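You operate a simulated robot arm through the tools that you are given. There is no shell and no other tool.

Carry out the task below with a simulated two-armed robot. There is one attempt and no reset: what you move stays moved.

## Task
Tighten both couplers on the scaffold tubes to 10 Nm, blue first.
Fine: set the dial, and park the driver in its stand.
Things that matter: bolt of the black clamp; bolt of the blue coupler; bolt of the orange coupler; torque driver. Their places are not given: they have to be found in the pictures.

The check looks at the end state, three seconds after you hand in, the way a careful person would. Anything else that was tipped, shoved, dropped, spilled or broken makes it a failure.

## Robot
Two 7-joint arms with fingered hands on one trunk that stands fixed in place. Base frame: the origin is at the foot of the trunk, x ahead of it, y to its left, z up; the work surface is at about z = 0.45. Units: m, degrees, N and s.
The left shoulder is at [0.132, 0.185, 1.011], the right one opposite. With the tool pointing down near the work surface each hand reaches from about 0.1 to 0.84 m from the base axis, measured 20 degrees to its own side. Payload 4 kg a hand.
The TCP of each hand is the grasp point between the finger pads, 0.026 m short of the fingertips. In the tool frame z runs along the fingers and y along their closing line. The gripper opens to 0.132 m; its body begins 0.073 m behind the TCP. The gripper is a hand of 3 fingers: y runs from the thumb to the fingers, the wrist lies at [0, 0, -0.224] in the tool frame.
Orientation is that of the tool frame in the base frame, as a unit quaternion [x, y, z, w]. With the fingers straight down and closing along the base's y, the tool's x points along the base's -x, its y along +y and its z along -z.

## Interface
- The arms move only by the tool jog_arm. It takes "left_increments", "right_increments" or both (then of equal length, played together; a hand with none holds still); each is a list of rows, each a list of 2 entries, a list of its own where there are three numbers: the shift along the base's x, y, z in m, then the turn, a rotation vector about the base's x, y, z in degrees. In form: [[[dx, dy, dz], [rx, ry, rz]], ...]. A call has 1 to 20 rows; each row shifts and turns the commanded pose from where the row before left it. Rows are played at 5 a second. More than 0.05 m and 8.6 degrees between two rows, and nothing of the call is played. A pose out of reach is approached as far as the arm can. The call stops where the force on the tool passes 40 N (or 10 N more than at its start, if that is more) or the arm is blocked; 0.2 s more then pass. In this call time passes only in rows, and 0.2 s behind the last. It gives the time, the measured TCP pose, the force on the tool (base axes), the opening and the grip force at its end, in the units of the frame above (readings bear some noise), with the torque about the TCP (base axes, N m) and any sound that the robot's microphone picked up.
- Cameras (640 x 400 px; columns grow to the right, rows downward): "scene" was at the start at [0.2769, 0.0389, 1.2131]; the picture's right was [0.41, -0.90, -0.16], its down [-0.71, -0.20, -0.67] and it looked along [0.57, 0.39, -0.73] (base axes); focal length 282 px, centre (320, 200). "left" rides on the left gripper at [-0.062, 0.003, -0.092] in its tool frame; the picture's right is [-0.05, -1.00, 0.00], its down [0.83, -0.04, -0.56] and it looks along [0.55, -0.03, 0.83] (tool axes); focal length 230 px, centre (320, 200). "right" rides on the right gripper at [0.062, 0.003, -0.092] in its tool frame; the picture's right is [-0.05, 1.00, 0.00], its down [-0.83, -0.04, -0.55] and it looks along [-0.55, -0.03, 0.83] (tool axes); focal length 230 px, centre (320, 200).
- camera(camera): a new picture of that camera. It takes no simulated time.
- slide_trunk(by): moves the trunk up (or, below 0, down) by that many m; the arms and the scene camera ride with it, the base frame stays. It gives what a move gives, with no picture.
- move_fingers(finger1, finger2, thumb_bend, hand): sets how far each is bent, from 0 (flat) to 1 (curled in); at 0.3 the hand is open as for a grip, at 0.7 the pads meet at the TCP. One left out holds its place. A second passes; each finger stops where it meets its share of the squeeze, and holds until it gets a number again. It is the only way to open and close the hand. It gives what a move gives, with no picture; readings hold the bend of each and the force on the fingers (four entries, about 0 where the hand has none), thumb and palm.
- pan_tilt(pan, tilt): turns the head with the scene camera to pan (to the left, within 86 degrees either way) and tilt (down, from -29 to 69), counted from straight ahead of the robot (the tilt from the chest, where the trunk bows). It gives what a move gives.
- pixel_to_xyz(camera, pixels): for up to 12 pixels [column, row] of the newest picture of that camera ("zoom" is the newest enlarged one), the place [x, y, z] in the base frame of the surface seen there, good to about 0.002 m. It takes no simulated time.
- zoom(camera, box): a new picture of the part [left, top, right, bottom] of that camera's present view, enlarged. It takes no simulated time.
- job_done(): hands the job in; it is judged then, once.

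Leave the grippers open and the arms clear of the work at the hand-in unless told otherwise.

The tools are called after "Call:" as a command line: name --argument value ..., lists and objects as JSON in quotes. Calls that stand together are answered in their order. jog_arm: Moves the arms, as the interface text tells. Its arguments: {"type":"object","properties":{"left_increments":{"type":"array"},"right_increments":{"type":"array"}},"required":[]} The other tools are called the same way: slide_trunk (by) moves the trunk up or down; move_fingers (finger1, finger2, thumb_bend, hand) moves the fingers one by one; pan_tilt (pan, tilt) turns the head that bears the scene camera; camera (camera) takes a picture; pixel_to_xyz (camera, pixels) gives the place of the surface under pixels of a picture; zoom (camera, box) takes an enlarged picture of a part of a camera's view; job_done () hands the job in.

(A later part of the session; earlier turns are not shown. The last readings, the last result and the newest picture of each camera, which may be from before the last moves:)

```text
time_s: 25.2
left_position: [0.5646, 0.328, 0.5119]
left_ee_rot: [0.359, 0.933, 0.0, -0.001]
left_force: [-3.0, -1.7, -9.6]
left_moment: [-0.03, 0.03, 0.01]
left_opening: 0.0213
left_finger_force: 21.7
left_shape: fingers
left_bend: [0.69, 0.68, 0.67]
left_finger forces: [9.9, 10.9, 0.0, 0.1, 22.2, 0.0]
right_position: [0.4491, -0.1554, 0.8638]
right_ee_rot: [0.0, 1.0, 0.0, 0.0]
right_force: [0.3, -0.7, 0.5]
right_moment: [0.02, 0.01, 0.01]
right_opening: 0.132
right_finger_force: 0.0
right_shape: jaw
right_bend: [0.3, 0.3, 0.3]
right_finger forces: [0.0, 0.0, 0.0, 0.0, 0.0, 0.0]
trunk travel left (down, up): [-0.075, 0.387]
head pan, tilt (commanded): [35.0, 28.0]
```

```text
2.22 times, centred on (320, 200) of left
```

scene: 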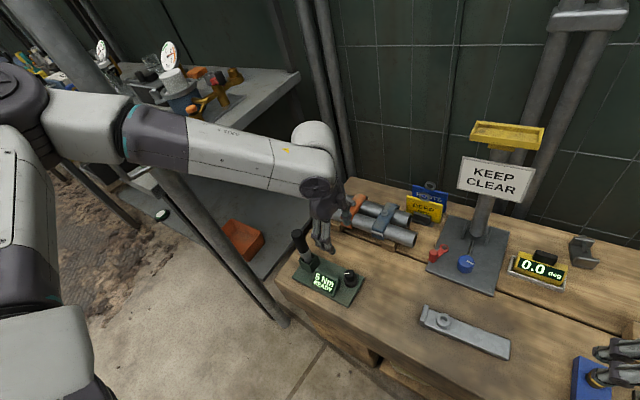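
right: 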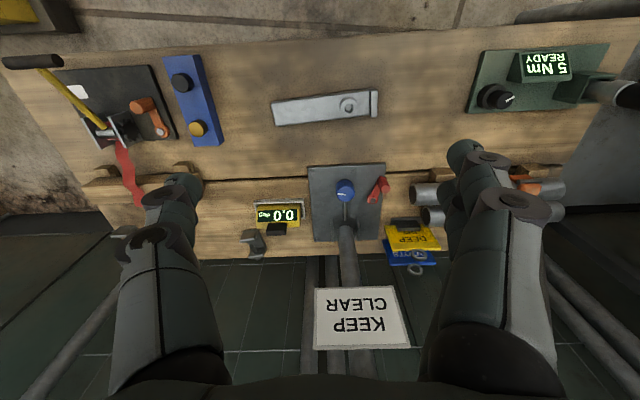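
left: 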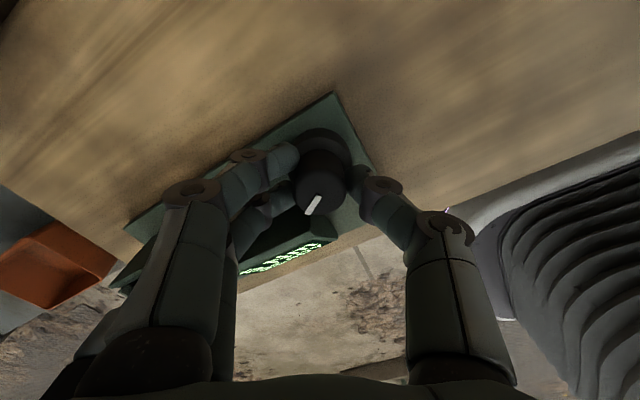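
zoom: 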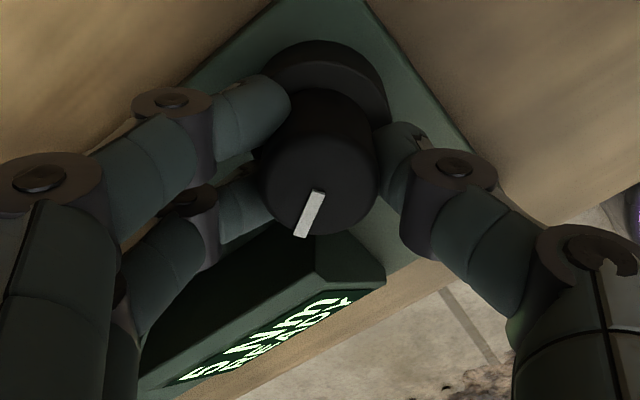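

Grip is now about 22 N. I'll turn 8° clockwise again.

Call:
jog_arm --left_increments '[[[0, 0, 0], [0, 0, -4]], [[0, 0, 0], [0, 0, -4]], [[0, 0, 0], [0, 0, 0]]]'

Call:
zoom --camera "scene" --box '[300, 240, 380, 310]'

Call:
zoom --camera "left" --box '[240, 110, 400, 290]'

```text
time_s: 26.0
left_position: [0.5656, 0.3281, 0.5119]
left_ee_rot: [0.423, 0.906, -0.001, 0.0]
left_force: [-1.2, -4.9, -12.4]
left_moment: [-0.11, -0.03, 0.49]
left_opening: 0.0217
left_finger_force: 22.7
left_shape: fingers
left_bend: [0.69, 0.69, 0.67]
left_finger forces: [8.1, 14.2, 0.1, 0.0, 24.0, 0.1]
right_position: [0.4513, -0.1559, 0.8633]
right_ee_rot: [0.0, 1.0, 0.0, -0.002]
right_force: [-0.1, 0.4, -0.2]
right_moment: [0.0, -0.01, -0.03]
right_opening: 0.1318
right_finger_force: 0.1
right_shape: jaw
right_bend: [0.3, 0.3, 0.3]
right_finger forces: [0.0, 0.0, 0.0, 0.0, 0.0, 0.0]
trunk travel left (down, up): [-0.075, 0.387]
head pan, tilt (commanded): [35.0, 28.0]
```

```text
5.71 times, centred on (340, 275) of scene
```

zoom: 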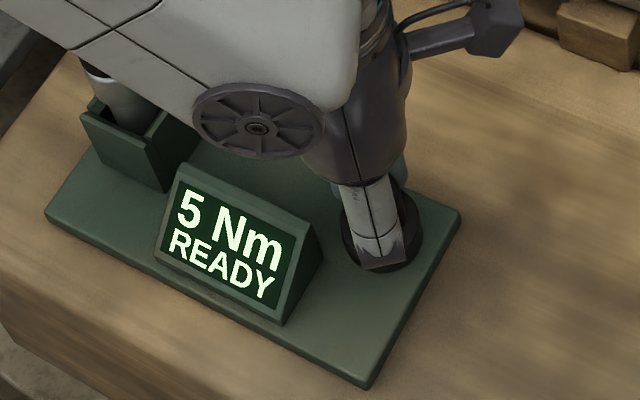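

```text
2.22 times, centred on (320, 200) of left
```

zoom: 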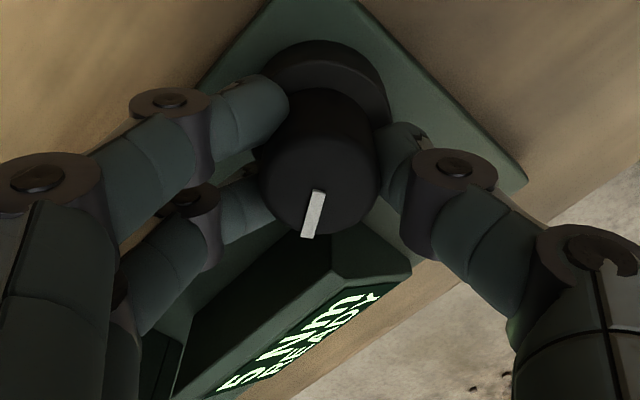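

The moment rose to 0.49 Nm and the pointer hardly moved, so it resists clockwise. I'll try the other way, counter-clockwise, and compare the reaction.

Call:
jog_arm --left_increments '[[[0, 0, 0], [0, 0, 4]], [[0, 0, 0], [0, 0, 4]], [[0, 0, 0], [0, 0, 4]], [[0, 0, 0], [0, 0, 0]]]'

Call:
zoom --camera "left" --box '[240, 110, 400, 290]'

Call:
zoom --camera "scene" --box '[300, 240, 380, 310]'

```text
time_s: 27.0
left_position: [0.5648, 0.3276, 0.5117]
left_ee_rot: [0.325, 0.946, 0.0, -0.001]
left_force: [-4.6, -4.5, -9.4]
left_moment: [-0.09, 0.08, -0.02]
left_opening: 0.0213
left_finger_force: 21.0
left_shape: fingers
left_bend: [0.7, 0.69, 0.67]
left_finger forces: [8.9, 10.4, 0.0, 0.0, 23.3, 0.0]
right_position: [0.4495, -0.1551, 0.8639]
right_ee_rot: [0.0, 1.0, 0.0, 0.0]
right_force: [0.2, 0.0, 0.1]
right_moment: [0.0, -0.02, 0.03]
right_opening: 0.132
right_finger_force: 0.0
right_shape: jaw
right_bend: [0.3, 0.3, 0.3]
right_finger forces: [0.0, 0.0, 0.0, 0.0, 0.0, 0.0]
trunk travel left (down, up): [-0.075, 0.387]
head pan, tilt (commanded): [35.0, 28.0]
```

```text
2.22 times, centred on (320, 200) of left
```

zoom: 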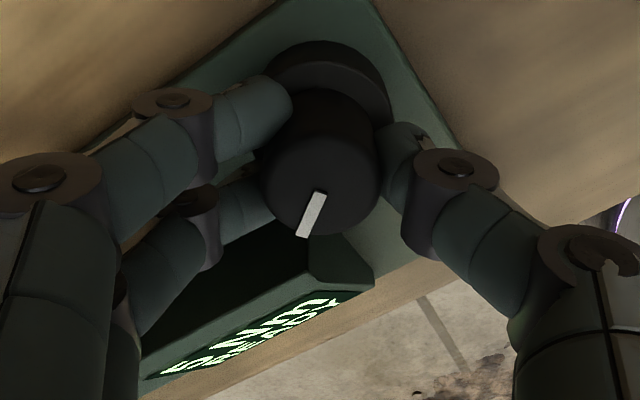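

```text
5.71 times, centred on (340, 275) of scene
```

zoom: 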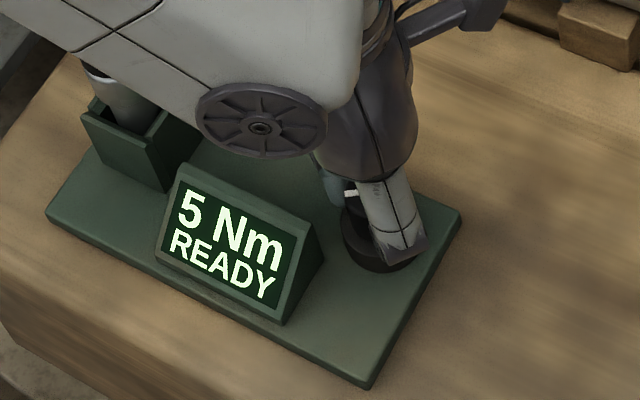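

At yaw -38° the moment is back to zero (elastic). I'll go on counter-clockwise another 12° and read.

Call:
jog_arm --left_increments '[[[0, 0, 0], [0, 0, 4]], [[0, 0, 0], [0, 0, 4]], [[0, 0, 0], [0, 0, 4]], [[0, 0, 0], [0, 0, 0]]]'

Call:
zoom --camera "left" --box '[240, 110, 400, 290]'

Call:
zoom --camera "scene" --box '[300, 240, 380, 310]'

```text
time_s: 28.0
left_position: [0.5659, 0.3288, 0.5124]
left_ee_rot: [0.224, 0.975, 0.0, -0.002]
left_force: [-2.0, -6.1, -13.8]
left_moment: [-0.12, 0.07, -0.02]
left_opening: 0.0213
left_finger_force: 20.7
left_shape: fingers
left_bend: [0.7, 0.69, 0.67]
left_finger forces: [8.9, 9.2, 0.0, 0.0, 23.0, 0.0]
right_position: [0.4492, -0.1557, 0.863]
right_ee_rot: [0.0, 1.0, 0.0, -0.001]
right_force: [0.3, 0.2, -0.5]
right_moment: [0.01, 0.0, 0.0]
right_opening: 0.1317
right_finger_force: 0.0
right_shape: jaw
right_bend: [0.3, 0.3, 0.3]
right_finger forces: [0.0, 0.0, 0.0, 0.1, 0.0, 0.0]
trunk travel left (down, up): [-0.075, 0.387]
head pan, tilt (commanded): [35.0, 28.0]
```

```text
2.22 times, centred on (320, 200) of left
```

zoom: 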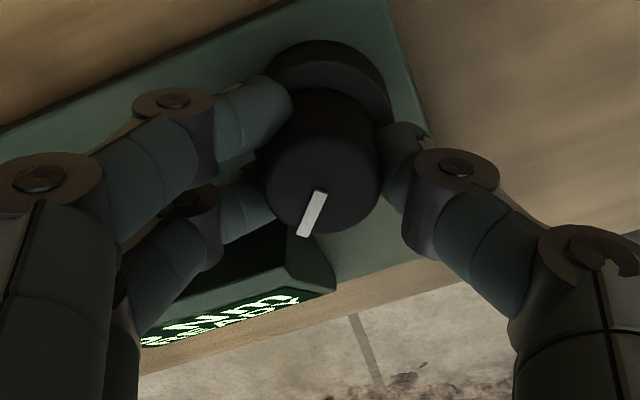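

```text
5.71 times, centred on (340, 275) of scene
```

zoom: 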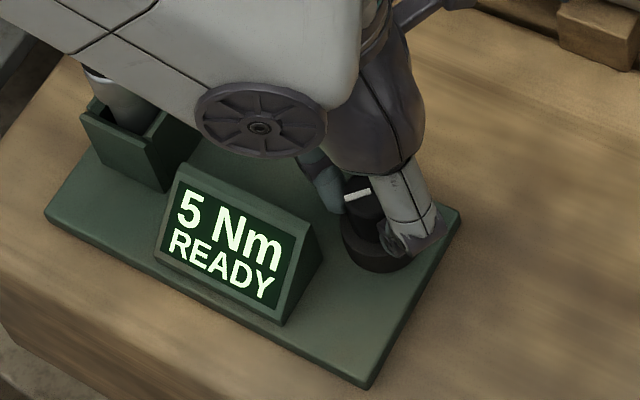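

The dial now turns freely with the hand counter-clockwise (no reaction). The clockwise side is a stop. I'll continue counter-clockwise 24° and read the display.

Call:
jog_arm --left_increments '[[[0, 0, 0], [0, 0, 6]], [[0, 0, 0], [0, 0, 6]], [[0, 0, 0], [0, 0, 6]], [[0, 0, 0], [0, 0, 6]], [[0, 0, 0], [0, 0, 0]]]'

Call:
zoom --camera "left" --box '[240, 110, 400, 290]'

Call:
zoom --camera "scene" --box '[300, 240, 380, 310]'

```text
time_s: 29.2
left_position: [0.5653, 0.3285, 0.5129]
left_ee_rot: [0.016, 1.0, 0.0, -0.001]
left_force: [-2.7, -7.0, -13.4]
left_moment: [-0.1, 0.04, -0.02]
left_opening: 0.0212
left_finger_force: 21.0
left_shape: fingers
left_bend: [0.7, 0.69, 0.67]
left_finger forces: [8.5, 9.6, 0.0, 0.1, 22.8, 0.0]
right_position: [0.4496, -0.1542, 0.8627]
right_ee_rot: [0.001, 1.0, 0.0, -0.001]
right_force: [-0.6, 0.3, -0.7]
right_moment: [0.01, 0.01, 0.03]
right_opening: 0.1318
right_finger_force: 0.0
right_shape: jaw
right_bend: [0.3, 0.3, 0.3]
right_finger forces: [0.0, 0.0, 0.0, 0.1, 0.0, 0.0]
trunk travel left (down, up): [-0.075, 0.387]
head pan, tilt (commanded): [35.0, 28.0]
```

```text
2.22 times, centred on (320, 200) of left
```

zoom: 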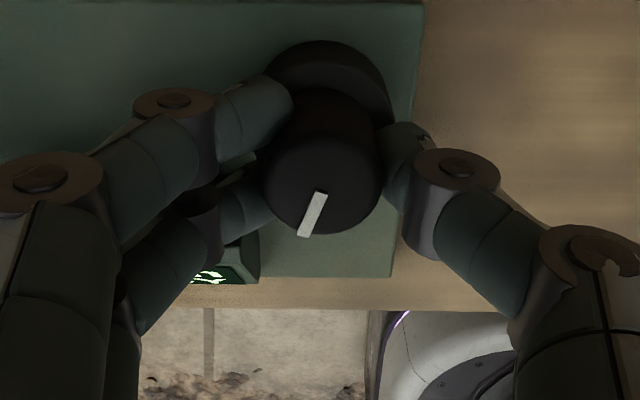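

```text
5.71 times, centred on (340, 275) of scene
```

zoom: 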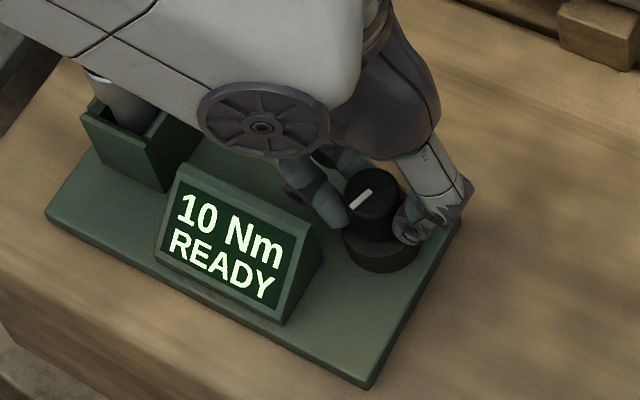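

The display now reads "10 Nm READY". I'll release the dial and check that the reading stays.

Call:
move_fingers --hand "left" --finger1 0.5 --finger2 0.5 --thumb_bend 0.5

Call:
zoom --camera "scene" --box '[270, 220, 390, 310]'

Call:
zoom --camera "left" --box '[240, 110, 400, 290]'

```text
time_s: 30.2
left_position: [0.5639, 0.3298, 0.5125]
left_ee_rot: [0.017, 1.0, 0.0, 0.0]
left_force: [-0.3, 1.1, -0.4]
left_moment: [0.02, 0.0, -0.01]
left_opening: 0.0674
left_finger_force: 0.0
left_shape: fingers
left_bend: [0.5, 0.5, 0.5]
left_finger forces: [0.1, 0.1, 0.0, 0.1, 0.1, 0.1]
right_position: [0.4497, -0.1544, 0.863]
right_ee_rot: [0.001, 1.0, 0.001, -0.001]
right_force: [0.1, -0.3, 0.5]
right_moment: [-0.01, 0.0, 0.0]
right_opening: 0.1318
right_finger_force: 0.0
right_shape: jaw
right_bend: [0.3, 0.3, 0.3]
right_finger forces: [0.0, 0.0, 0.1, 0.1, 0.0, 0.0]
trunk travel left (down, up): [-0.075, 0.387]
head pan, tilt (commanded): [35.0, 28.0]
```

```text
4.44 times, centred on (330, 265) of scene
```

zoom: 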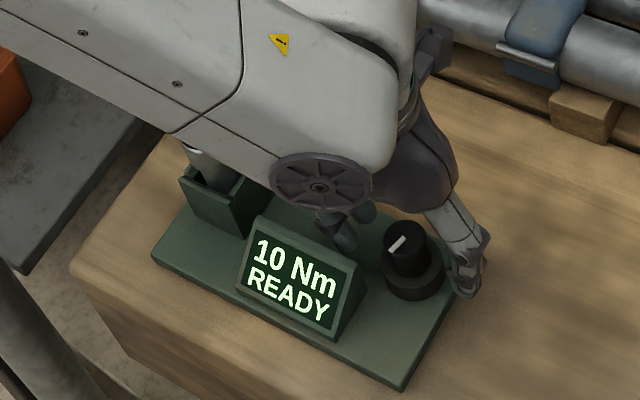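

```text
2.22 times, centred on (320, 200) of left
```

zoom: 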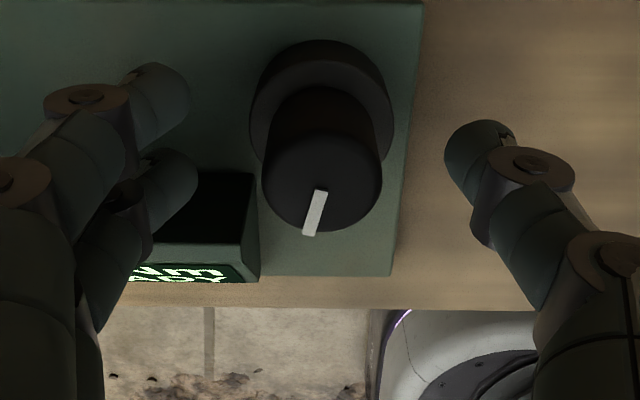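

It stays at 10 Nm. I'll raise the left hand straight up from the dial.

Call:
jog_arm --left_increments '[[[0, 0, 0.02], [0, 0, 0]], [[0, 0, 0.04], [0, 0, 0]], [[0, 0, 0.05], [0, 0, 0]], [[0, 0, 0.05], [0, 0, 0]], [[0, 0, 0.05], [0, 0, 0]], [[0, 0, 0], [0, 0, 0]]]'

Call:
camera --camera "left"

Call:
zoom --camera "scene" --box '[270, 200, 390, 310]'

```text
time_s: 31.6
left_position: [0.5654, 0.3272, 0.7219]
left_ee_rot: [0.018, 1.0, 0.0, -0.001]
left_force: [0.5, 0.3, 0.7]
left_moment: [0.01, 0.03, -0.02]
left_opening: 0.067
left_finger_force: 0.1
left_shape: fingers
left_bend: [0.5, 0.5, 0.5]
left_finger forces: [0.0, 0.1, 0.0, 0.0, 0.0, 0.1]
right_position: [0.4495, -0.1546, 0.8633]
right_ee_rot: [0.0, 1.0, 0.0, -0.001]
right_force: [0.5, -0.3, 0.2]
right_moment: [-0.01, -0.02, 0.04]
right_opening: 0.1317
right_finger_force: 0.0
right_shape: jaw
right_bend: [0.3, 0.3, 0.3]
right_finger forces: [0.0, 0.1, 0.1, 0.0, 0.1, 0.1]
trunk travel left (down, up): [-0.075, 0.387]
head pan, tilt (commanded): [35.0, 28.0]
```

```text
taken
```

left: 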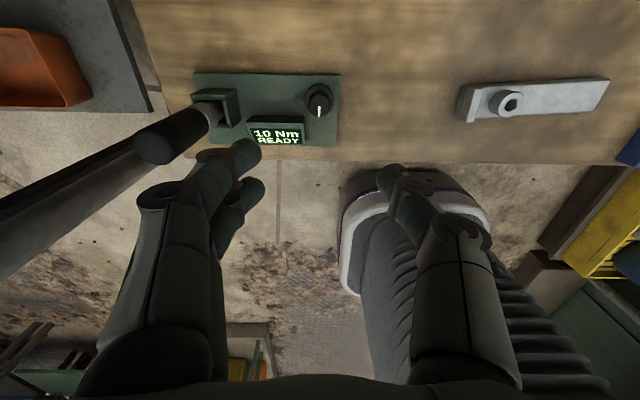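

```text
3.64 times, centred on (330, 255) of scene
```

zoom: 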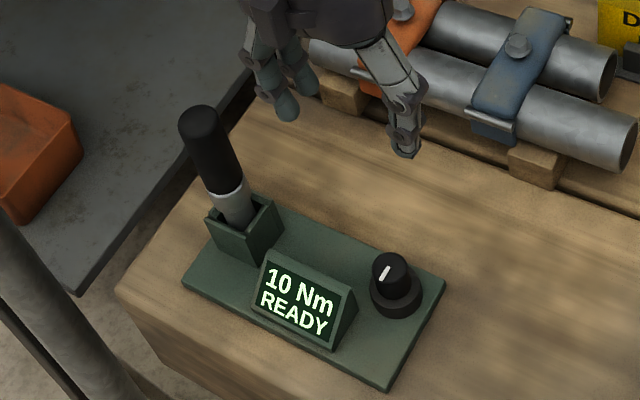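

The display reads 10 Nm and the stand looks in place. I'll measure the driver along its length in a close zoom to check that it's vertical.

Call:
zoom --camera "scene" --box '[310, 220, 370, 290]'

Call:
zoom --camera "scene" --box '[276, 220, 346, 290]'

```text
5.71 times, centred on (340, 255) of scene
```

zoom: 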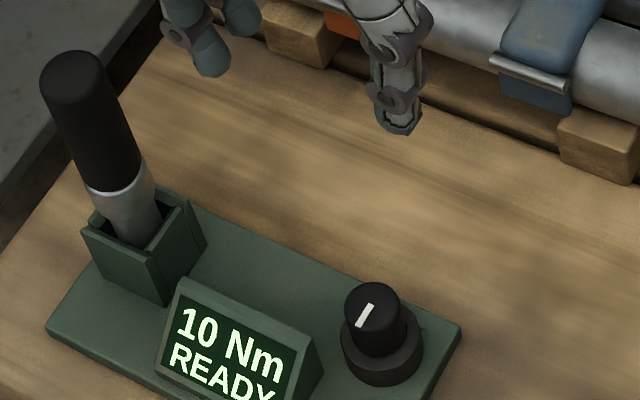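

```text
5.71 times, centred on (311, 255) of scene
```

zoom: 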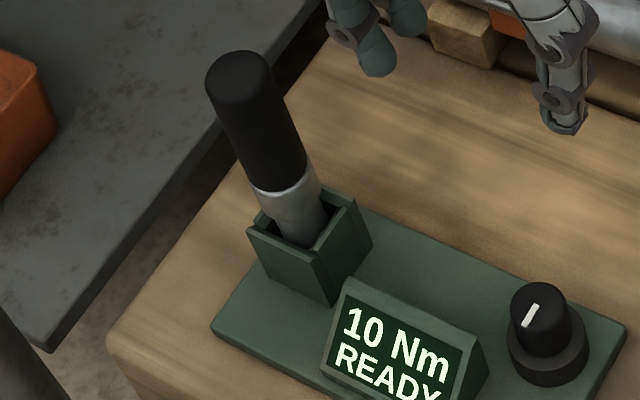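

Call:
pixel_to_xyz --camera "zoom" --pixels '[[238, 75], [262, 140], [212, 92], [285, 110], [280, 185], [290, 200], [300, 232], [250, 228], [315, 253], [370, 240], [358, 203], [212, 330]]'

```text
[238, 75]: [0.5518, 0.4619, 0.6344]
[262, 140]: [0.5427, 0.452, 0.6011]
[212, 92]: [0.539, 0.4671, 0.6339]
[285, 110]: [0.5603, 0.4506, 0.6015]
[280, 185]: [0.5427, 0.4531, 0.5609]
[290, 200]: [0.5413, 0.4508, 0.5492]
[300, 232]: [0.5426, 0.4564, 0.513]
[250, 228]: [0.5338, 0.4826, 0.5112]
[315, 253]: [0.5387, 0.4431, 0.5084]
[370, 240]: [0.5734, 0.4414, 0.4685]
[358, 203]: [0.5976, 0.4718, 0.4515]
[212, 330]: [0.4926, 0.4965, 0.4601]
```

The driver axis is at about (0.553, 0.4635), vertical; handle z 0.56–0.635, holder rim z≈0.511. I'll move above it with pre-shaped fingers.

Call:
jog_arm --left_increments '[[[-0.003, 0.034, 0], [0, 0, 0.5]], [[-0.003, 0.034, 0], [0, 0, 0.5]], [[-0.003, 0.034, 0], [0, 0, 0.5]], [[-0.003, 0.034, 0], [0, 0, 0.5]], [[0, 0, 0], [0, 0, 0]]]'

Call:
camera --camera "left"

Call:
camera --camera "scene"

```text
time_s: 32.8
left_position: [0.5535, 0.4624, 0.723]
left_ee_rot: [0.0, 1.0, -0.001, 0.0]
left_force: [-0.1, 0.4, -0.8]
left_moment: [0.01, 0.02, -0.02]
left_opening: 0.0675
left_finger_force: 0.0
left_shape: fingers
left_bend: [0.5, 0.5, 0.5]
left_finger forces: [0.0, 0.1, 0.0, 0.0, 0.0, 0.1]
right_position: [0.4495, -0.154, 0.864]
right_ee_rot: [0.001, 1.0, 0.001, -0.001]
right_force: [-0.2, -0.5, 0.6]
right_moment: [-0.02, 0.03, 0.02]
right_opening: 0.1318
right_finger_force: 0.1
right_shape: jaw
right_bend: [0.3, 0.3, 0.3]
right_finger forces: [0.1, 0.0, 0.0, 0.1, 0.0, 0.0]
trunk travel left (down, up): [-0.075, 0.387]
head pan, tilt (commanded): [35.0, 28.0]
```

```text
taken
```

left: 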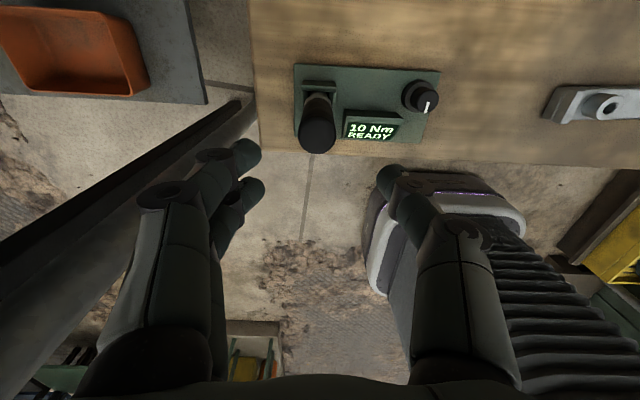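

```text
taken
```

scene: 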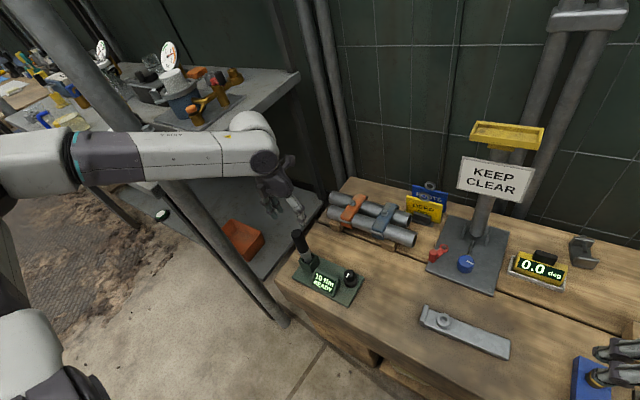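

The driver's top is at (317,135) in the left picture; I'll re-measure its centre from here.

Call:
zoom --camera "left" --box '[285, 75, 349, 160]'

Call:
pixel_to_xyz --camera "left" --pixels '[[317, 136], [300, 136], [334, 136], [317, 121], [317, 150], [317, 100], [310, 100], [325, 100]]'

```text
4.71 times, centred on (317, 118) of left
```

zoom: 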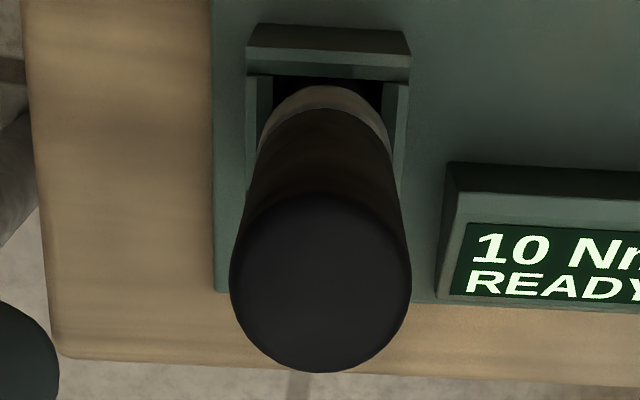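

```text
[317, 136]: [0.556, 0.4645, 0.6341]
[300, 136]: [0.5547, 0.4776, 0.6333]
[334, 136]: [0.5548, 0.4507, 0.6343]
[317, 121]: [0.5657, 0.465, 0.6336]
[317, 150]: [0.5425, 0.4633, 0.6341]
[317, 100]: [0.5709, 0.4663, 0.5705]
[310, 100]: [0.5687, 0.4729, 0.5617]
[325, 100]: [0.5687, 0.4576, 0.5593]
```

Handle centre (0.554, 0.464). I'll descend around it to z≈0.60.

Call:
jog_arm --left_increments '[[[0.0005, 0.0015, -0.03], [0, 0, 0]], [[0, 0, -0.03], [0, 0, 0]], [[0, 0, -0.025], [0, 0, 0]], [[0, 0, -0.02], [0, 0, 0]], [[0, 0, -0.018], [0, 0, 0]], [[0, 0, 0], [0, 0, 0]]]'

Call:
camera --camera "left"

Call:
zoom --camera "scene" --box '[240, 150, 380, 310]'

```text
time_s: 34.2
left_position: [0.5553, 0.4648, 0.599]
left_ee_rot: [0.0, 1.0, 0.0, 0.0]
left_force: [-1.1, -0.7, -0.3]
left_moment: [-0.01, 0.01, -0.01]
left_opening: 0.0672
left_finger_force: 0.1
left_shape: fingers
left_bend: [0.5, 0.5, 0.5]
left_finger forces: [0.0, 0.0, 0.0, 0.1, 0.0, 0.1]
right_position: [0.4485, -0.1555, 0.8639]
right_ee_rot: [0.0, 1.0, 0.0, -0.001]
right_force: [0.0, 0.6, 0.2]
right_moment: [0.02, -0.03, 0.01]
right_opening: 0.1317
right_finger_force: 0.0
right_shape: jaw
right_bend: [0.3, 0.3, 0.3]
right_finger forces: [0.0, 0.1, 0.0, 0.0, 0.1, 0.1]
trunk travel left (down, up): [-0.075, 0.387]
head pan, tilt (commanded): [35.0, 28.0]
```

```text
taken
```

left: 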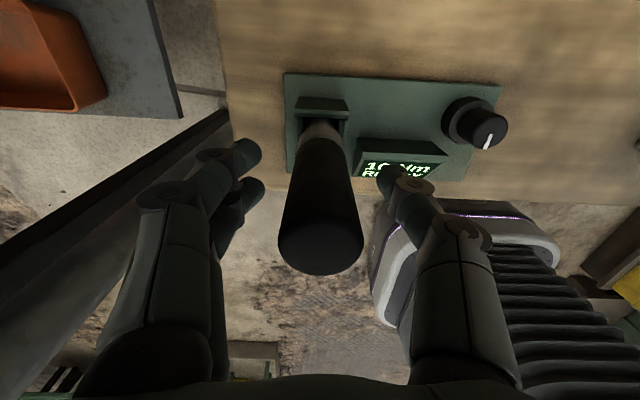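

```text
2.50 times, centred on (310, 230) of scene
```

zoom: 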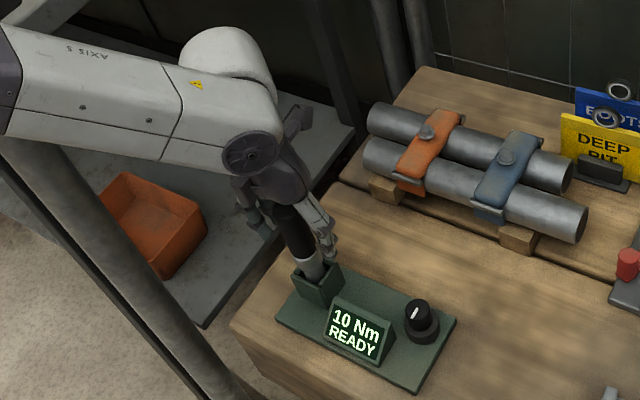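

The handle sits centred between the fingers. I'll close gently first.

Call:
move_fingers --hand "left" --finger1 0.64 --finger2 0.64 --thumb_bend 0.64

Call:
camera --camera "left"

```text
time_s: 35.2
left_position: [0.5534, 0.4668, 0.5997]
left_ee_rot: [0.0, 1.0, 0.0, 0.0]
left_force: [0.3, -0.5, 0.1]
left_moment: [-0.01, -0.01, -0.03]
left_opening: 0.0296
left_finger_force: 3.3
left_shape: fingers
left_bend: [0.62, 0.62, 0.63]
left_finger forces: [1.6, 1.1, 0.1, 0.0, 2.9, 0.0]
right_position: [0.4495, -0.1558, 0.8636]
right_ee_rot: [0.0, 1.0, 0.0, -0.001]
right_force: [0.2, 0.2, 0.0]
right_moment: [-0.03, -0.01, 0.02]
right_opening: 0.1319
right_finger_force: 0.1
right_shape: jaw
right_bend: [0.3, 0.3, 0.3]
right_finger forces: [0.1, 0.0, 0.0, 0.0, 0.0, 0.0]
trunk travel left (down, up): [-0.075, 0.387]
head pan, tilt (commanded): [35.0, 28.0]
```

```text
taken
```

left: 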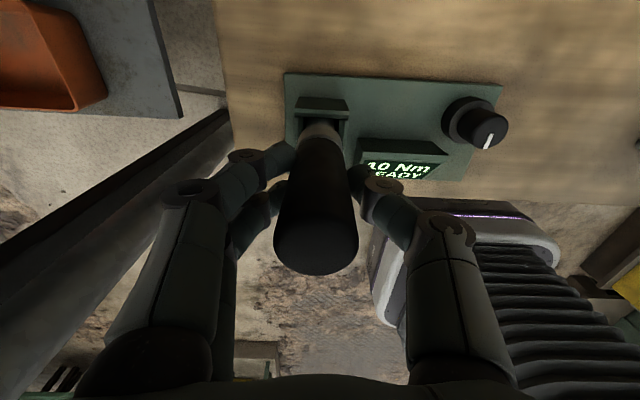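

Contact on all sides, 3 N. I'll tighten the grip.

Call:
move_fingers --hand "left" --finger1 0.9 --finger2 0.9 --thumb_bend 0.9

Call:
camera --camera "left"

Call:
zoom --camera "scene" --box '[270, 190, 390, 310]'

```text
time_s: 36.2
left_position: [0.5541, 0.4656, 0.5997]
left_ee_rot: [0.001, 1.0, 0.0, 0.0]
left_force: [0.3, 2.6, -1.2]
left_moment: [0.26, 0.0, -0.01]
left_opening: 0.0259
left_finger_force: 26.1
left_shape: fingers
left_bend: [0.65, 0.66, 0.66]
left_finger forces: [13.8, 14.3, 0.1, 0.0, 24.2, 0.1]
right_position: [0.4489, -0.1548, 0.863]
right_ee_rot: [0.0, 1.0, 0.0, -0.001]
right_force: [0.3, 0.3, 0.2]
right_moment: [-0.02, -0.02, 0.02]
right_opening: 0.132
right_finger_force: 0.1
right_shape: jaw
right_bend: [0.3, 0.3, 0.3]
right_finger forces: [0.0, 0.0, 0.1, 0.1, 0.0, 0.1]
trunk travel left (down, up): [-0.075, 0.387]
head pan, tilt (commanded): [35.0, 28.0]
```

```text
taken
```

left: 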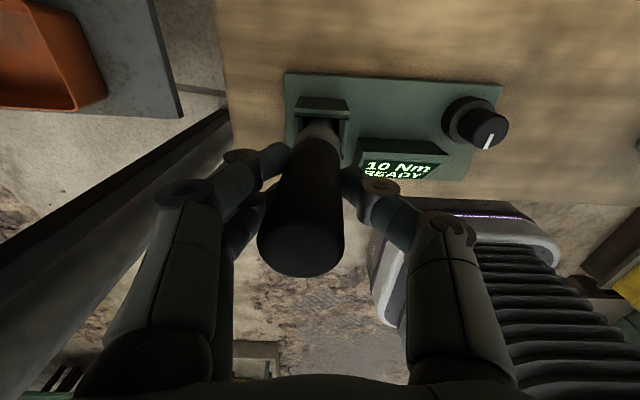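

```text
3.33 times, centred on (330, 250) of scene
```

zoom: 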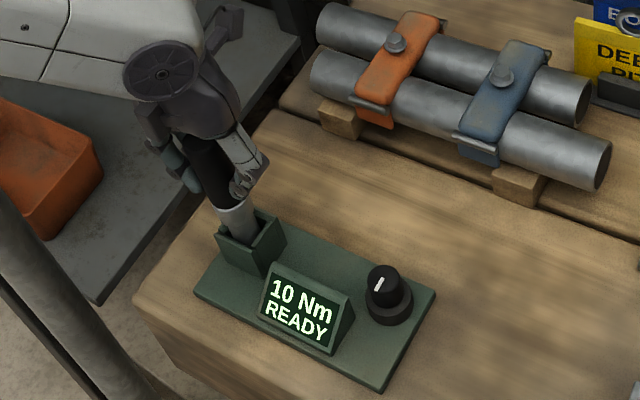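

The handle top has leaned towards +y a little (top at (300,250) instead of (320,250)) with a 0.26 Nm moment. I'll look closely at the contact before lifting.

Call:
zoom --camera "scene" --box '[280, 200, 350, 280]'

Call:
zoom --camera "left" --box '[220, 80, 420, 290]'

```text
5.00 times, centred on (315, 240) of scene
```

zoom: 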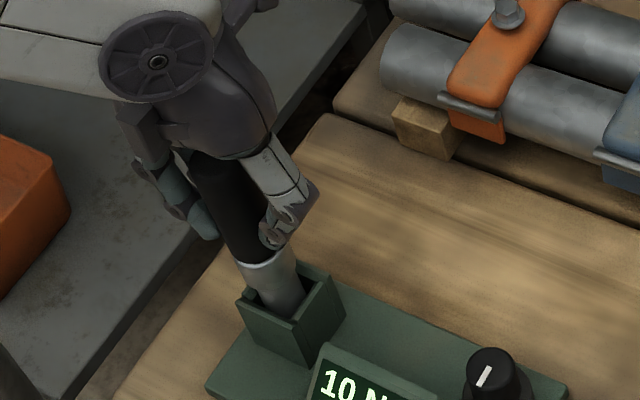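

```text
1.90 times, centred on (320, 185) of left
```

zoom: 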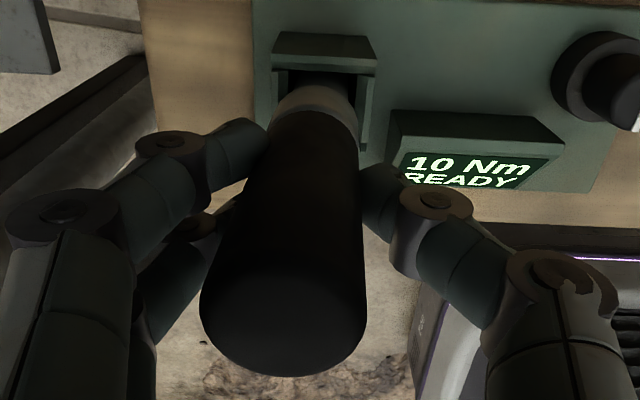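

I'll measure the handle's lean: top centre and ring points.

Call:
pixel_to_xyz --camera "zoom" --pixels '[[283, 310], [205, 310], [362, 310], [318, 100], [313, 88]]'

```text
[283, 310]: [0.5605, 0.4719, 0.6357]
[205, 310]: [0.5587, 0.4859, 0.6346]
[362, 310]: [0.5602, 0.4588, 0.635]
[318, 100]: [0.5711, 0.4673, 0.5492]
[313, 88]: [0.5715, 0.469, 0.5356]
```

The driver leans about 3° because the pinch centre sits ~5 mm toward +y. I'll shift the hand 5 mm to -y to bring it upright and see the moment drop.

Call:
jog_arm --left_increments '[[[0, -0.003, 0], [0, 0, 0]], [[0, -0.002, 0], [0, 0, 0]], [[0, 0, 0], [0, 0, 0]]]'

Call:
zoom --camera "left" --box '[220, 80, 420, 290]'

Call:
pixel_to_xyz --camera "zoom" --pixels '[[283, 310], [205, 310], [362, 310], [318, 100], [313, 88]]'

```text
time_s: 37.0
left_position: [0.553, 0.4616, 0.5998]
left_ee_rot: [-0.001, 1.0, 0.0, 0.0]
left_force: [0.6, 3.8, -1.6]
left_moment: [0.56, 0.03, 0.01]
left_opening: 0.0262
left_finger_force: 26.3
left_shape: fingers
left_bend: [0.65, 0.66, 0.66]
left_finger forces: [14.4, 14.8, 0.0, 0.1, 23.3, 0.1]
right_position: [0.4495, -0.1554, 0.8638]
right_ee_rot: [-0.001, 1.0, -0.002, -0.001]
right_force: [-0.5, -0.5, 0.2]
right_moment: [0.04, -0.01, 0.03]
right_opening: 0.1318
right_finger_force: 0.1
right_shape: jaw
right_bend: [0.3, 0.3, 0.3]
right_finger forces: [0.1, 0.0, 0.0, 0.1, 0.1, 0.0]
trunk travel left (down, up): [-0.075, 0.387]
head pan, tilt (commanded): [35.0, 28.0]
```

```text
1.90 times, centred on (320, 185) of left
```

zoom: 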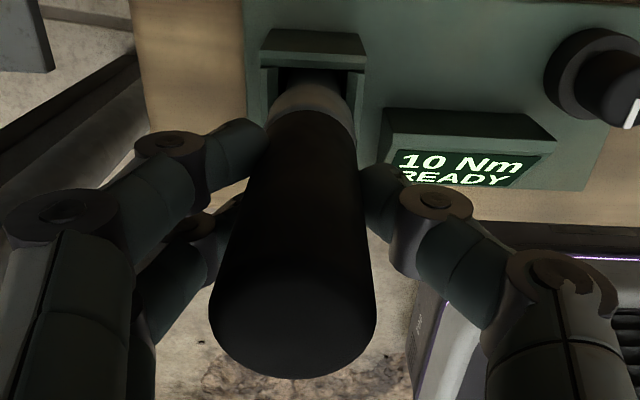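

```text
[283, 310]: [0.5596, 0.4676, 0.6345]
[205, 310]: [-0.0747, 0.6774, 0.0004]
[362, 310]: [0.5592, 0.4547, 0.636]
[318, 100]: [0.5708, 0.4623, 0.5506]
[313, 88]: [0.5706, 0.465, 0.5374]
```

The socket pushes the tip with a 0.56 Nm moment: the driver wants to sit about 3.5° tilted in the hand (top toward +y). I'll tilt the hand +3.5° about x to cancel that, so the driver is upright and unloaded.

Call:
jog_arm --left_increments '[[[0, 0, 0], [1.5, 0, 0]], [[0, 0, 0], [2, 0, 0]], [[0, 0, 0], [0, 0, 0]]]'

Call:
zoom --camera "left" --box '[220, 80, 420, 290]'

Call:
pixel_to_xyz --camera "zoom" --pixels '[[293, 318], [230, 318], [355, 318], [318, 100], [313, 88]]'

```text
time_s: 37.8
left_position: [0.5509, 0.462, 0.5997]
left_ee_rot: [0.0, 1.0, 0.03, -0.001]
left_force: [0.0, 0.2, 0.2]
left_moment: [0.1, -0.03, -0.01]
left_opening: 0.0263
left_finger_force: 26.4
left_shape: fingers
left_bend: [0.65, 0.66, 0.66]
left_finger forces: [14.2, 14.4, 0.0, 0.0, 25.5, 0.1]
right_position: [0.4494, -0.1546, 0.864]
right_ee_rot: [0.0, 1.0, 0.0, -0.001]
right_force: [0.1, -1.0, 0.4]
right_moment: [0.0, 0.0, -0.01]
right_opening: 0.1317
right_finger_force: 0.1
right_shape: jaw
right_bend: [0.3, 0.3, 0.3]
right_finger forces: [0.1, 0.1, 0.1, 0.0, 0.0, 0.0]
trunk travel left (down, up): [-0.075, 0.387]
head pan, tilt (commanded): [35.0, 28.0]
```

```text
1.90 times, centred on (320, 185) of left
```

zoom: 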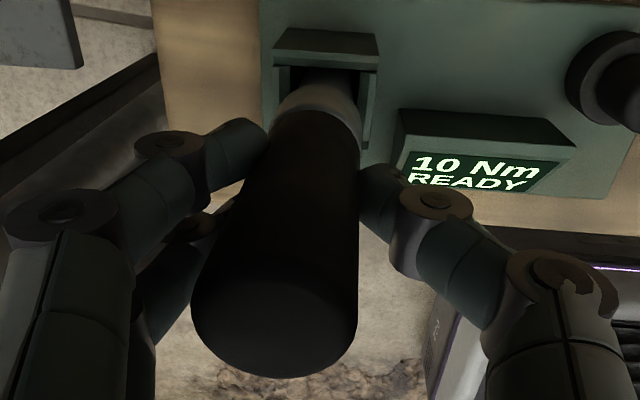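

```text
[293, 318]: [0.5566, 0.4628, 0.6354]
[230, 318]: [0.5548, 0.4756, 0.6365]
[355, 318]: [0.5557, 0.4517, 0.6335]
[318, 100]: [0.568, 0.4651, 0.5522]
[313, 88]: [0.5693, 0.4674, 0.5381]
```

Moment is down to 0.1 Nm and force near zero — the driver is upright and unloaded. I'll lift it straight out of the holder by 0.16 m.

Call:
jog_arm --left_increments '[[[0, 0, 0.01], [0, 0, 0]], [[0, 0, 0.02], [0, 0, 0]], [[0, 0, 0.03], [0, 0, 0]], [[0, 0, 0.03], [0, 0, 0]], [[0, 0, 0.03], [0, 0, 0]], [[0, 0, 0.03], [0, 0, 0]], [[0, 0, 0.02], [0, 0, 0]], [[0, 0, 0], [0, 0, 0]]]'

Call:
camera --camera "left"

Call:
zoom --camera "scene" --box '[240, 130, 380, 310]'

```text
time_s: 39.6
left_position: [0.553, 0.4613, 0.7683]
left_ee_rot: [-0.001, 1.0, 0.03, -0.002]
left_force: [-0.9, 0.9, -4.7]
left_moment: [-0.05, -0.02, -0.01]
left_opening: 0.026
left_finger_force: 27.5
left_shape: fingers
left_bend: [0.64, 0.65, 0.67]
left_finger forces: [14.3, 14.9, 0.0, 0.0, 26.3, 0.0]
right_position: [0.4494, -0.1544, 0.8622]
right_ee_rot: [0.0, 1.0, 0.0, -0.001]
right_force: [-0.9, -0.3, -0.3]
right_moment: [-0.01, 0.0, 0.02]
right_opening: 0.1319
right_finger_force: 0.2
right_shape: jaw
right_bend: [0.3, 0.3, 0.3]
right_finger forces: [0.1, 0.0, 0.1, 0.1, 0.1, 0.0]
trunk travel left (down, up): [-0.075, 0.387]
head pan, tilt (commanded): [35.0, 28.0]
```

```text
taken
```

left: 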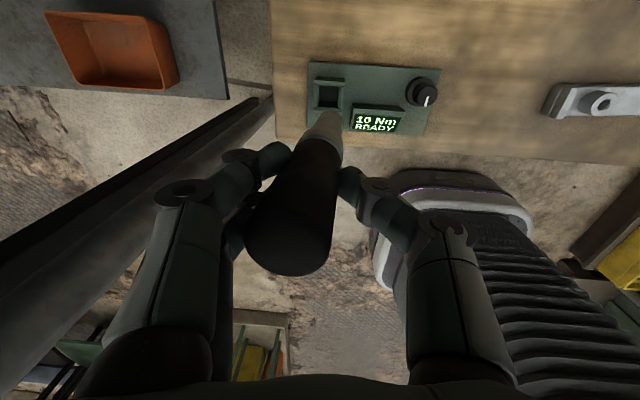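

```text
2.22 times, centred on (310, 220) of scene
```

zoom: 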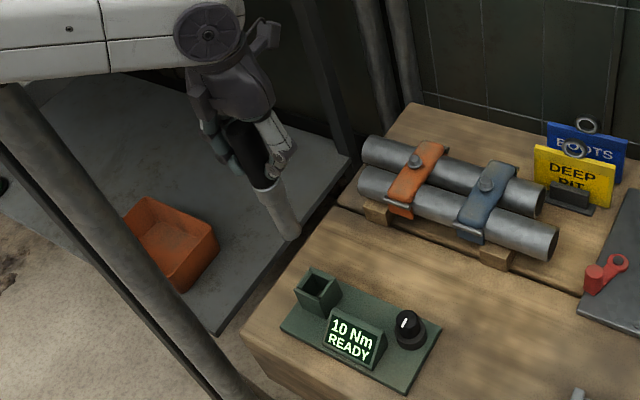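

The driver is out of the holder (weight ≈4.7 N). I'll measure the driver's axis from handle to tip in a close view.

Call:
zoom --camera "scene" --box '[320, 150, 390, 250]'

Call:
zoom --camera "scene" --box '[265, 170, 325, 245]'

```text
4.00 times, centred on (355, 200) of scene
```

zoom: 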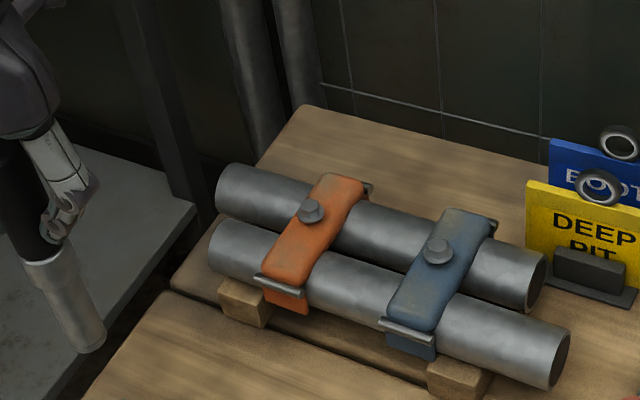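

```text
5.33 times, centred on (295, 208) of scene
```

zoom: 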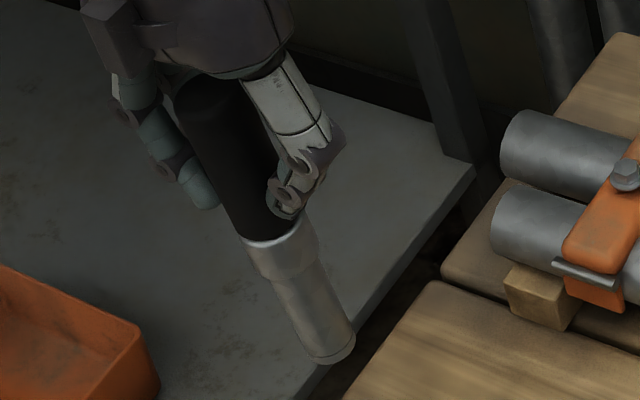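

Call:
pixel_to_xyz --camera "zoom" --pixels '[[205, 100], [235, 170], [268, 236], [281, 262], [300, 305], [325, 350], [302, 345], [345, 338], [336, 362], [625, 172]]'

```text
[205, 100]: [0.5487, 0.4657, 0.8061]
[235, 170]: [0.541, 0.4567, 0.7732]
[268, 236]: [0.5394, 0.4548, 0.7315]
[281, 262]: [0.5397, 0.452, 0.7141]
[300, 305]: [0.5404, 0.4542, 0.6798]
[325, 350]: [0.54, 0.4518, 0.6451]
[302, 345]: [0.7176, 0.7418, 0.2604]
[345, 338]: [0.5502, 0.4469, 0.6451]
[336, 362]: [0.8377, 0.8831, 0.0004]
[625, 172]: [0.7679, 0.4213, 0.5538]
```

Call:
zoom --camera "left" --box '[230, 90, 390, 290]'

Call:
pixel_to_xyz --camera "left" --pixels '[[329, 115], [326, 122], [322, 131], [320, 145], [315, 170], [305, 200], [292, 245], [252, 245], [330, 245]]'

```text
2.00 times, centred on (310, 190) of left
```

zoom: 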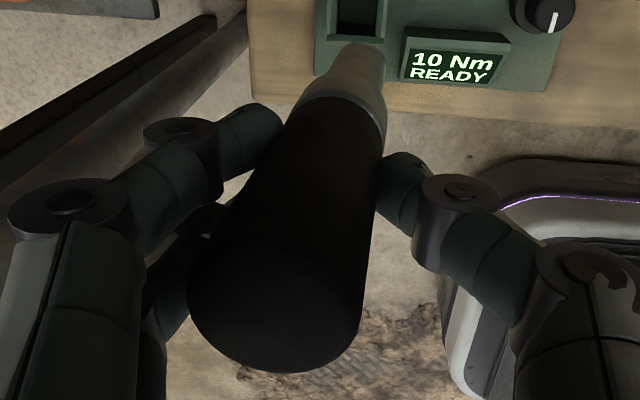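

```text
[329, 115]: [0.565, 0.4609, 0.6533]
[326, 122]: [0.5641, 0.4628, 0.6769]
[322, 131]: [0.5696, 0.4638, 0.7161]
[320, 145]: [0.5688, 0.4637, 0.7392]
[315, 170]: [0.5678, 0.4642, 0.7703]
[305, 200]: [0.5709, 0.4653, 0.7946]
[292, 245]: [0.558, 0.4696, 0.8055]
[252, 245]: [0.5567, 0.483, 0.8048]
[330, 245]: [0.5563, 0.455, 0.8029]
```

The driver leans about 3° toward +y at the top; upright in x. I'll correct that with +3° about x while staying here, and take close views of the two bolts for exact centres.

Call:
jog_arm --left_increments '[[[0, 0, 0], [1.5, 0, 0]], [[0, 0, 0], [1.5, 0, 0]], [[0, 0, 0], [0, 0, 0]]]'

Call:
zoom --camera "scene" --box '[265, 170, 325, 245]'

Call:
zoom --camera "scene" --box '[335, 190, 405, 230]'

```text
time_s: 40.4
left_position: [0.5537, 0.4607, 0.7688]
left_ee_rot: [0.0, 0.998, 0.056, 0.001]
left_force: [0.2, 0.9, -3.9]
left_moment: [-0.02, -0.01, 0.0]
left_opening: 0.026
left_finger_force: 27.6
left_shape: fingers
left_bend: [0.64, 0.65, 0.67]
left_finger forces: [14.3, 14.8, 0.0, 0.1, 26.5, 0.0]
right_position: [0.4497, -0.1549, 0.8625]
right_ee_rot: [0.0, 1.0, 0.0, -0.002]
right_force: [-0.2, -0.5, -0.1]
right_moment: [0.0, -0.01, 0.03]
right_opening: 0.1317
right_finger_force: 0.2
right_shape: jaw
right_bend: [0.3, 0.3, 0.3]
right_finger forces: [0.0, 0.0, 0.0, 0.0, 0.1, 0.1]
trunk travel left (down, up): [-0.075, 0.387]
head pan, tilt (commanded): [35.0, 28.0]
```

```text
5.33 times, centred on (295, 208) of scene
```

zoom: 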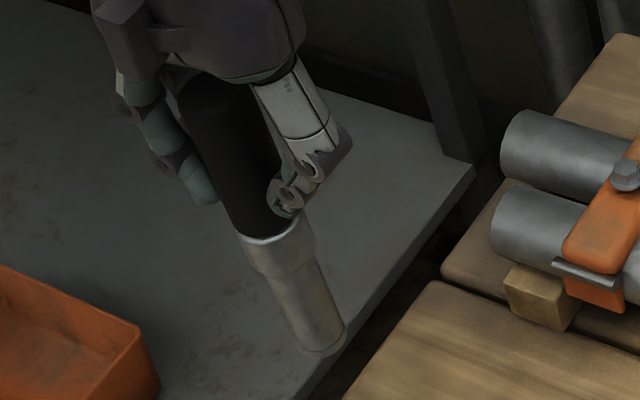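

```text
9.14 times, centred on (370, 210) of scene
```

zoom: 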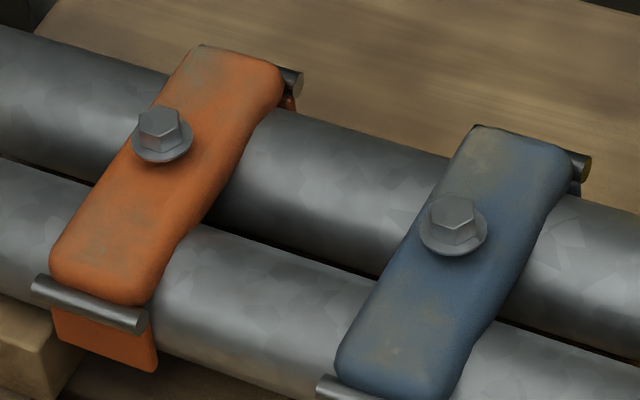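

Both bolts are upright hex heads with a flange. I'll read blue bolt head centre (452,212), edges, flange, and orange bolt centre (160,123).

Call:
pixel_to_xyz --camera "zoom" --pixels '[[452, 211], [433, 212], [472, 212], [452, 200], [452, 222], [453, 250], [425, 235], [483, 235], [160, 122], [141, 124], [178, 124], [160, 110]]'

Call:
zoom --camera "scene" --box '[371, 200, 401, 222]'

```text
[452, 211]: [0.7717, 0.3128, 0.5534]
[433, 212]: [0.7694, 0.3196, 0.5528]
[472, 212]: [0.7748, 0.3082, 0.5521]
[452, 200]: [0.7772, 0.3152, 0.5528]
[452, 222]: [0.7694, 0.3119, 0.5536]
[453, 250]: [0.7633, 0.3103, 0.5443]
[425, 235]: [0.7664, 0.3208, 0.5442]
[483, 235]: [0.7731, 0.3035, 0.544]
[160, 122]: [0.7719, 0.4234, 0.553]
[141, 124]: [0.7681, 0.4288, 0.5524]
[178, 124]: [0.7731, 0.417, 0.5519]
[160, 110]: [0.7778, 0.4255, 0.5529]
```

```text
16.00 times, centred on (386, 211) of scene
```

zoom: 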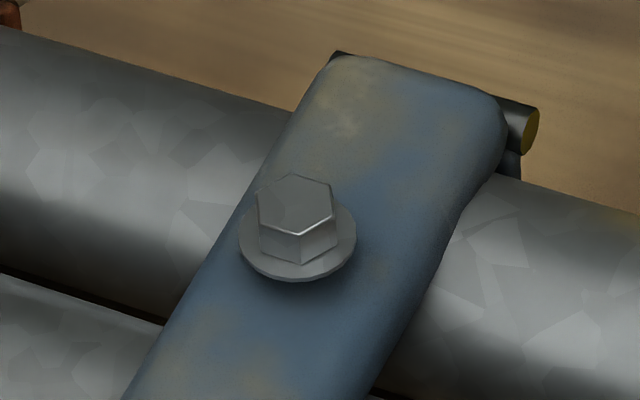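

Call:
pixel_to_xyz --camera "zoom" --pixels '[[296, 204], [258, 200], [292, 176], [327, 186], [334, 212], [300, 230], [261, 223], [298, 266], [244, 240], [350, 235], [300, 278]]'

Call:
zoom --camera "scene" --box '[339, 190, 369, 212]'

```text
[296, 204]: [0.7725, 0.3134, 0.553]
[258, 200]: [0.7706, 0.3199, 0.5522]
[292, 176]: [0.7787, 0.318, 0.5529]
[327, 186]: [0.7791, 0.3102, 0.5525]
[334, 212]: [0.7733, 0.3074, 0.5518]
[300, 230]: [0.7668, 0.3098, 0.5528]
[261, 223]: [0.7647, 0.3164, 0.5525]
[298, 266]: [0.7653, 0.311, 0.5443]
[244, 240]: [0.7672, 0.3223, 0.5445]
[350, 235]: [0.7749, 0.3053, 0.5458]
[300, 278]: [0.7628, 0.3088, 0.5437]
```

```text
16.00 times, centred on (354, 201) of scene
```

zoom: 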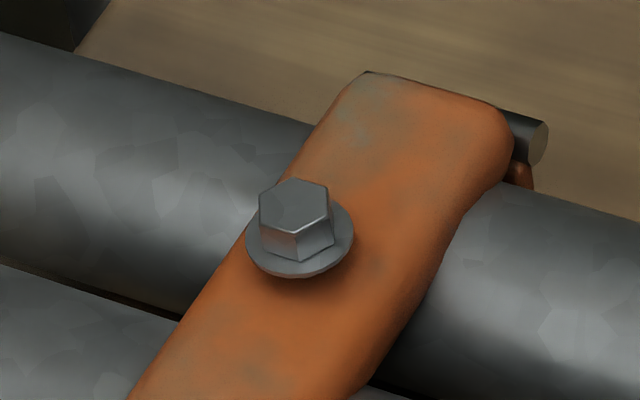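

Call:
pixel_to_xyz --camera "zoom" --pixels '[[295, 205], [261, 197], [293, 181], [326, 189], [331, 210], [297, 230], [262, 220], [298, 270]]'

Call:
zoom --camera "scene" --box '[265, 170, 325, 245]'

Call:
pixel_to_xyz --camera "zoom" --pixels '[[235, 150], [262, 225], [275, 255], [290, 300], [315, 340], [298, 340], [338, 332], [322, 352]]'

Call:
camera --camera "left"

```text
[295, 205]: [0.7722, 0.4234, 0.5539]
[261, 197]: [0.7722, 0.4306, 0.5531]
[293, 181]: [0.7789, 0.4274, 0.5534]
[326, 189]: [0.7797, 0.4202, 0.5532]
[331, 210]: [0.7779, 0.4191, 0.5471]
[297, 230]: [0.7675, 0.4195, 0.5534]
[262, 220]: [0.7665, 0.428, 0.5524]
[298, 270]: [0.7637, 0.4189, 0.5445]
```

```text
5.33 times, centred on (295, 208) of scene
```

zoom: 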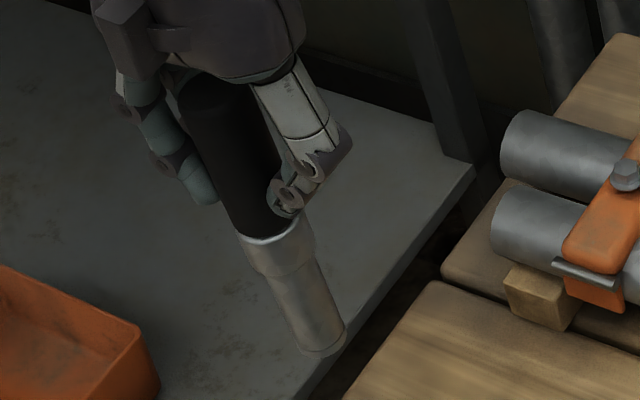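

```text
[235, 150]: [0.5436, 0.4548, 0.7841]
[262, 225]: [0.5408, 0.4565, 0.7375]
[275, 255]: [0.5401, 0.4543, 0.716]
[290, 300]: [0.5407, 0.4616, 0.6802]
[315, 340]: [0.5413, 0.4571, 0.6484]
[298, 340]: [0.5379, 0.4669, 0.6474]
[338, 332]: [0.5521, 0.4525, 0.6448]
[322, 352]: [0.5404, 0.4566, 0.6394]
```

```text
taken
```

left: 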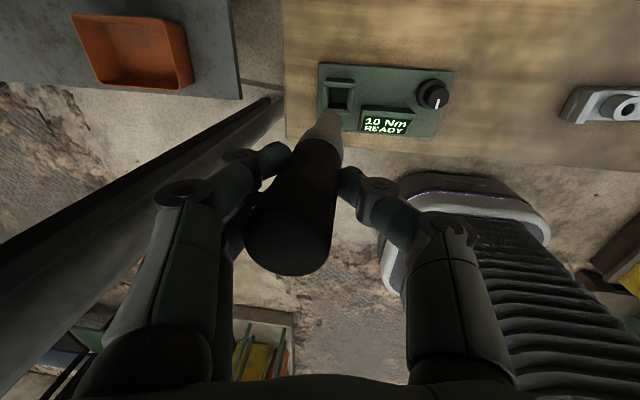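

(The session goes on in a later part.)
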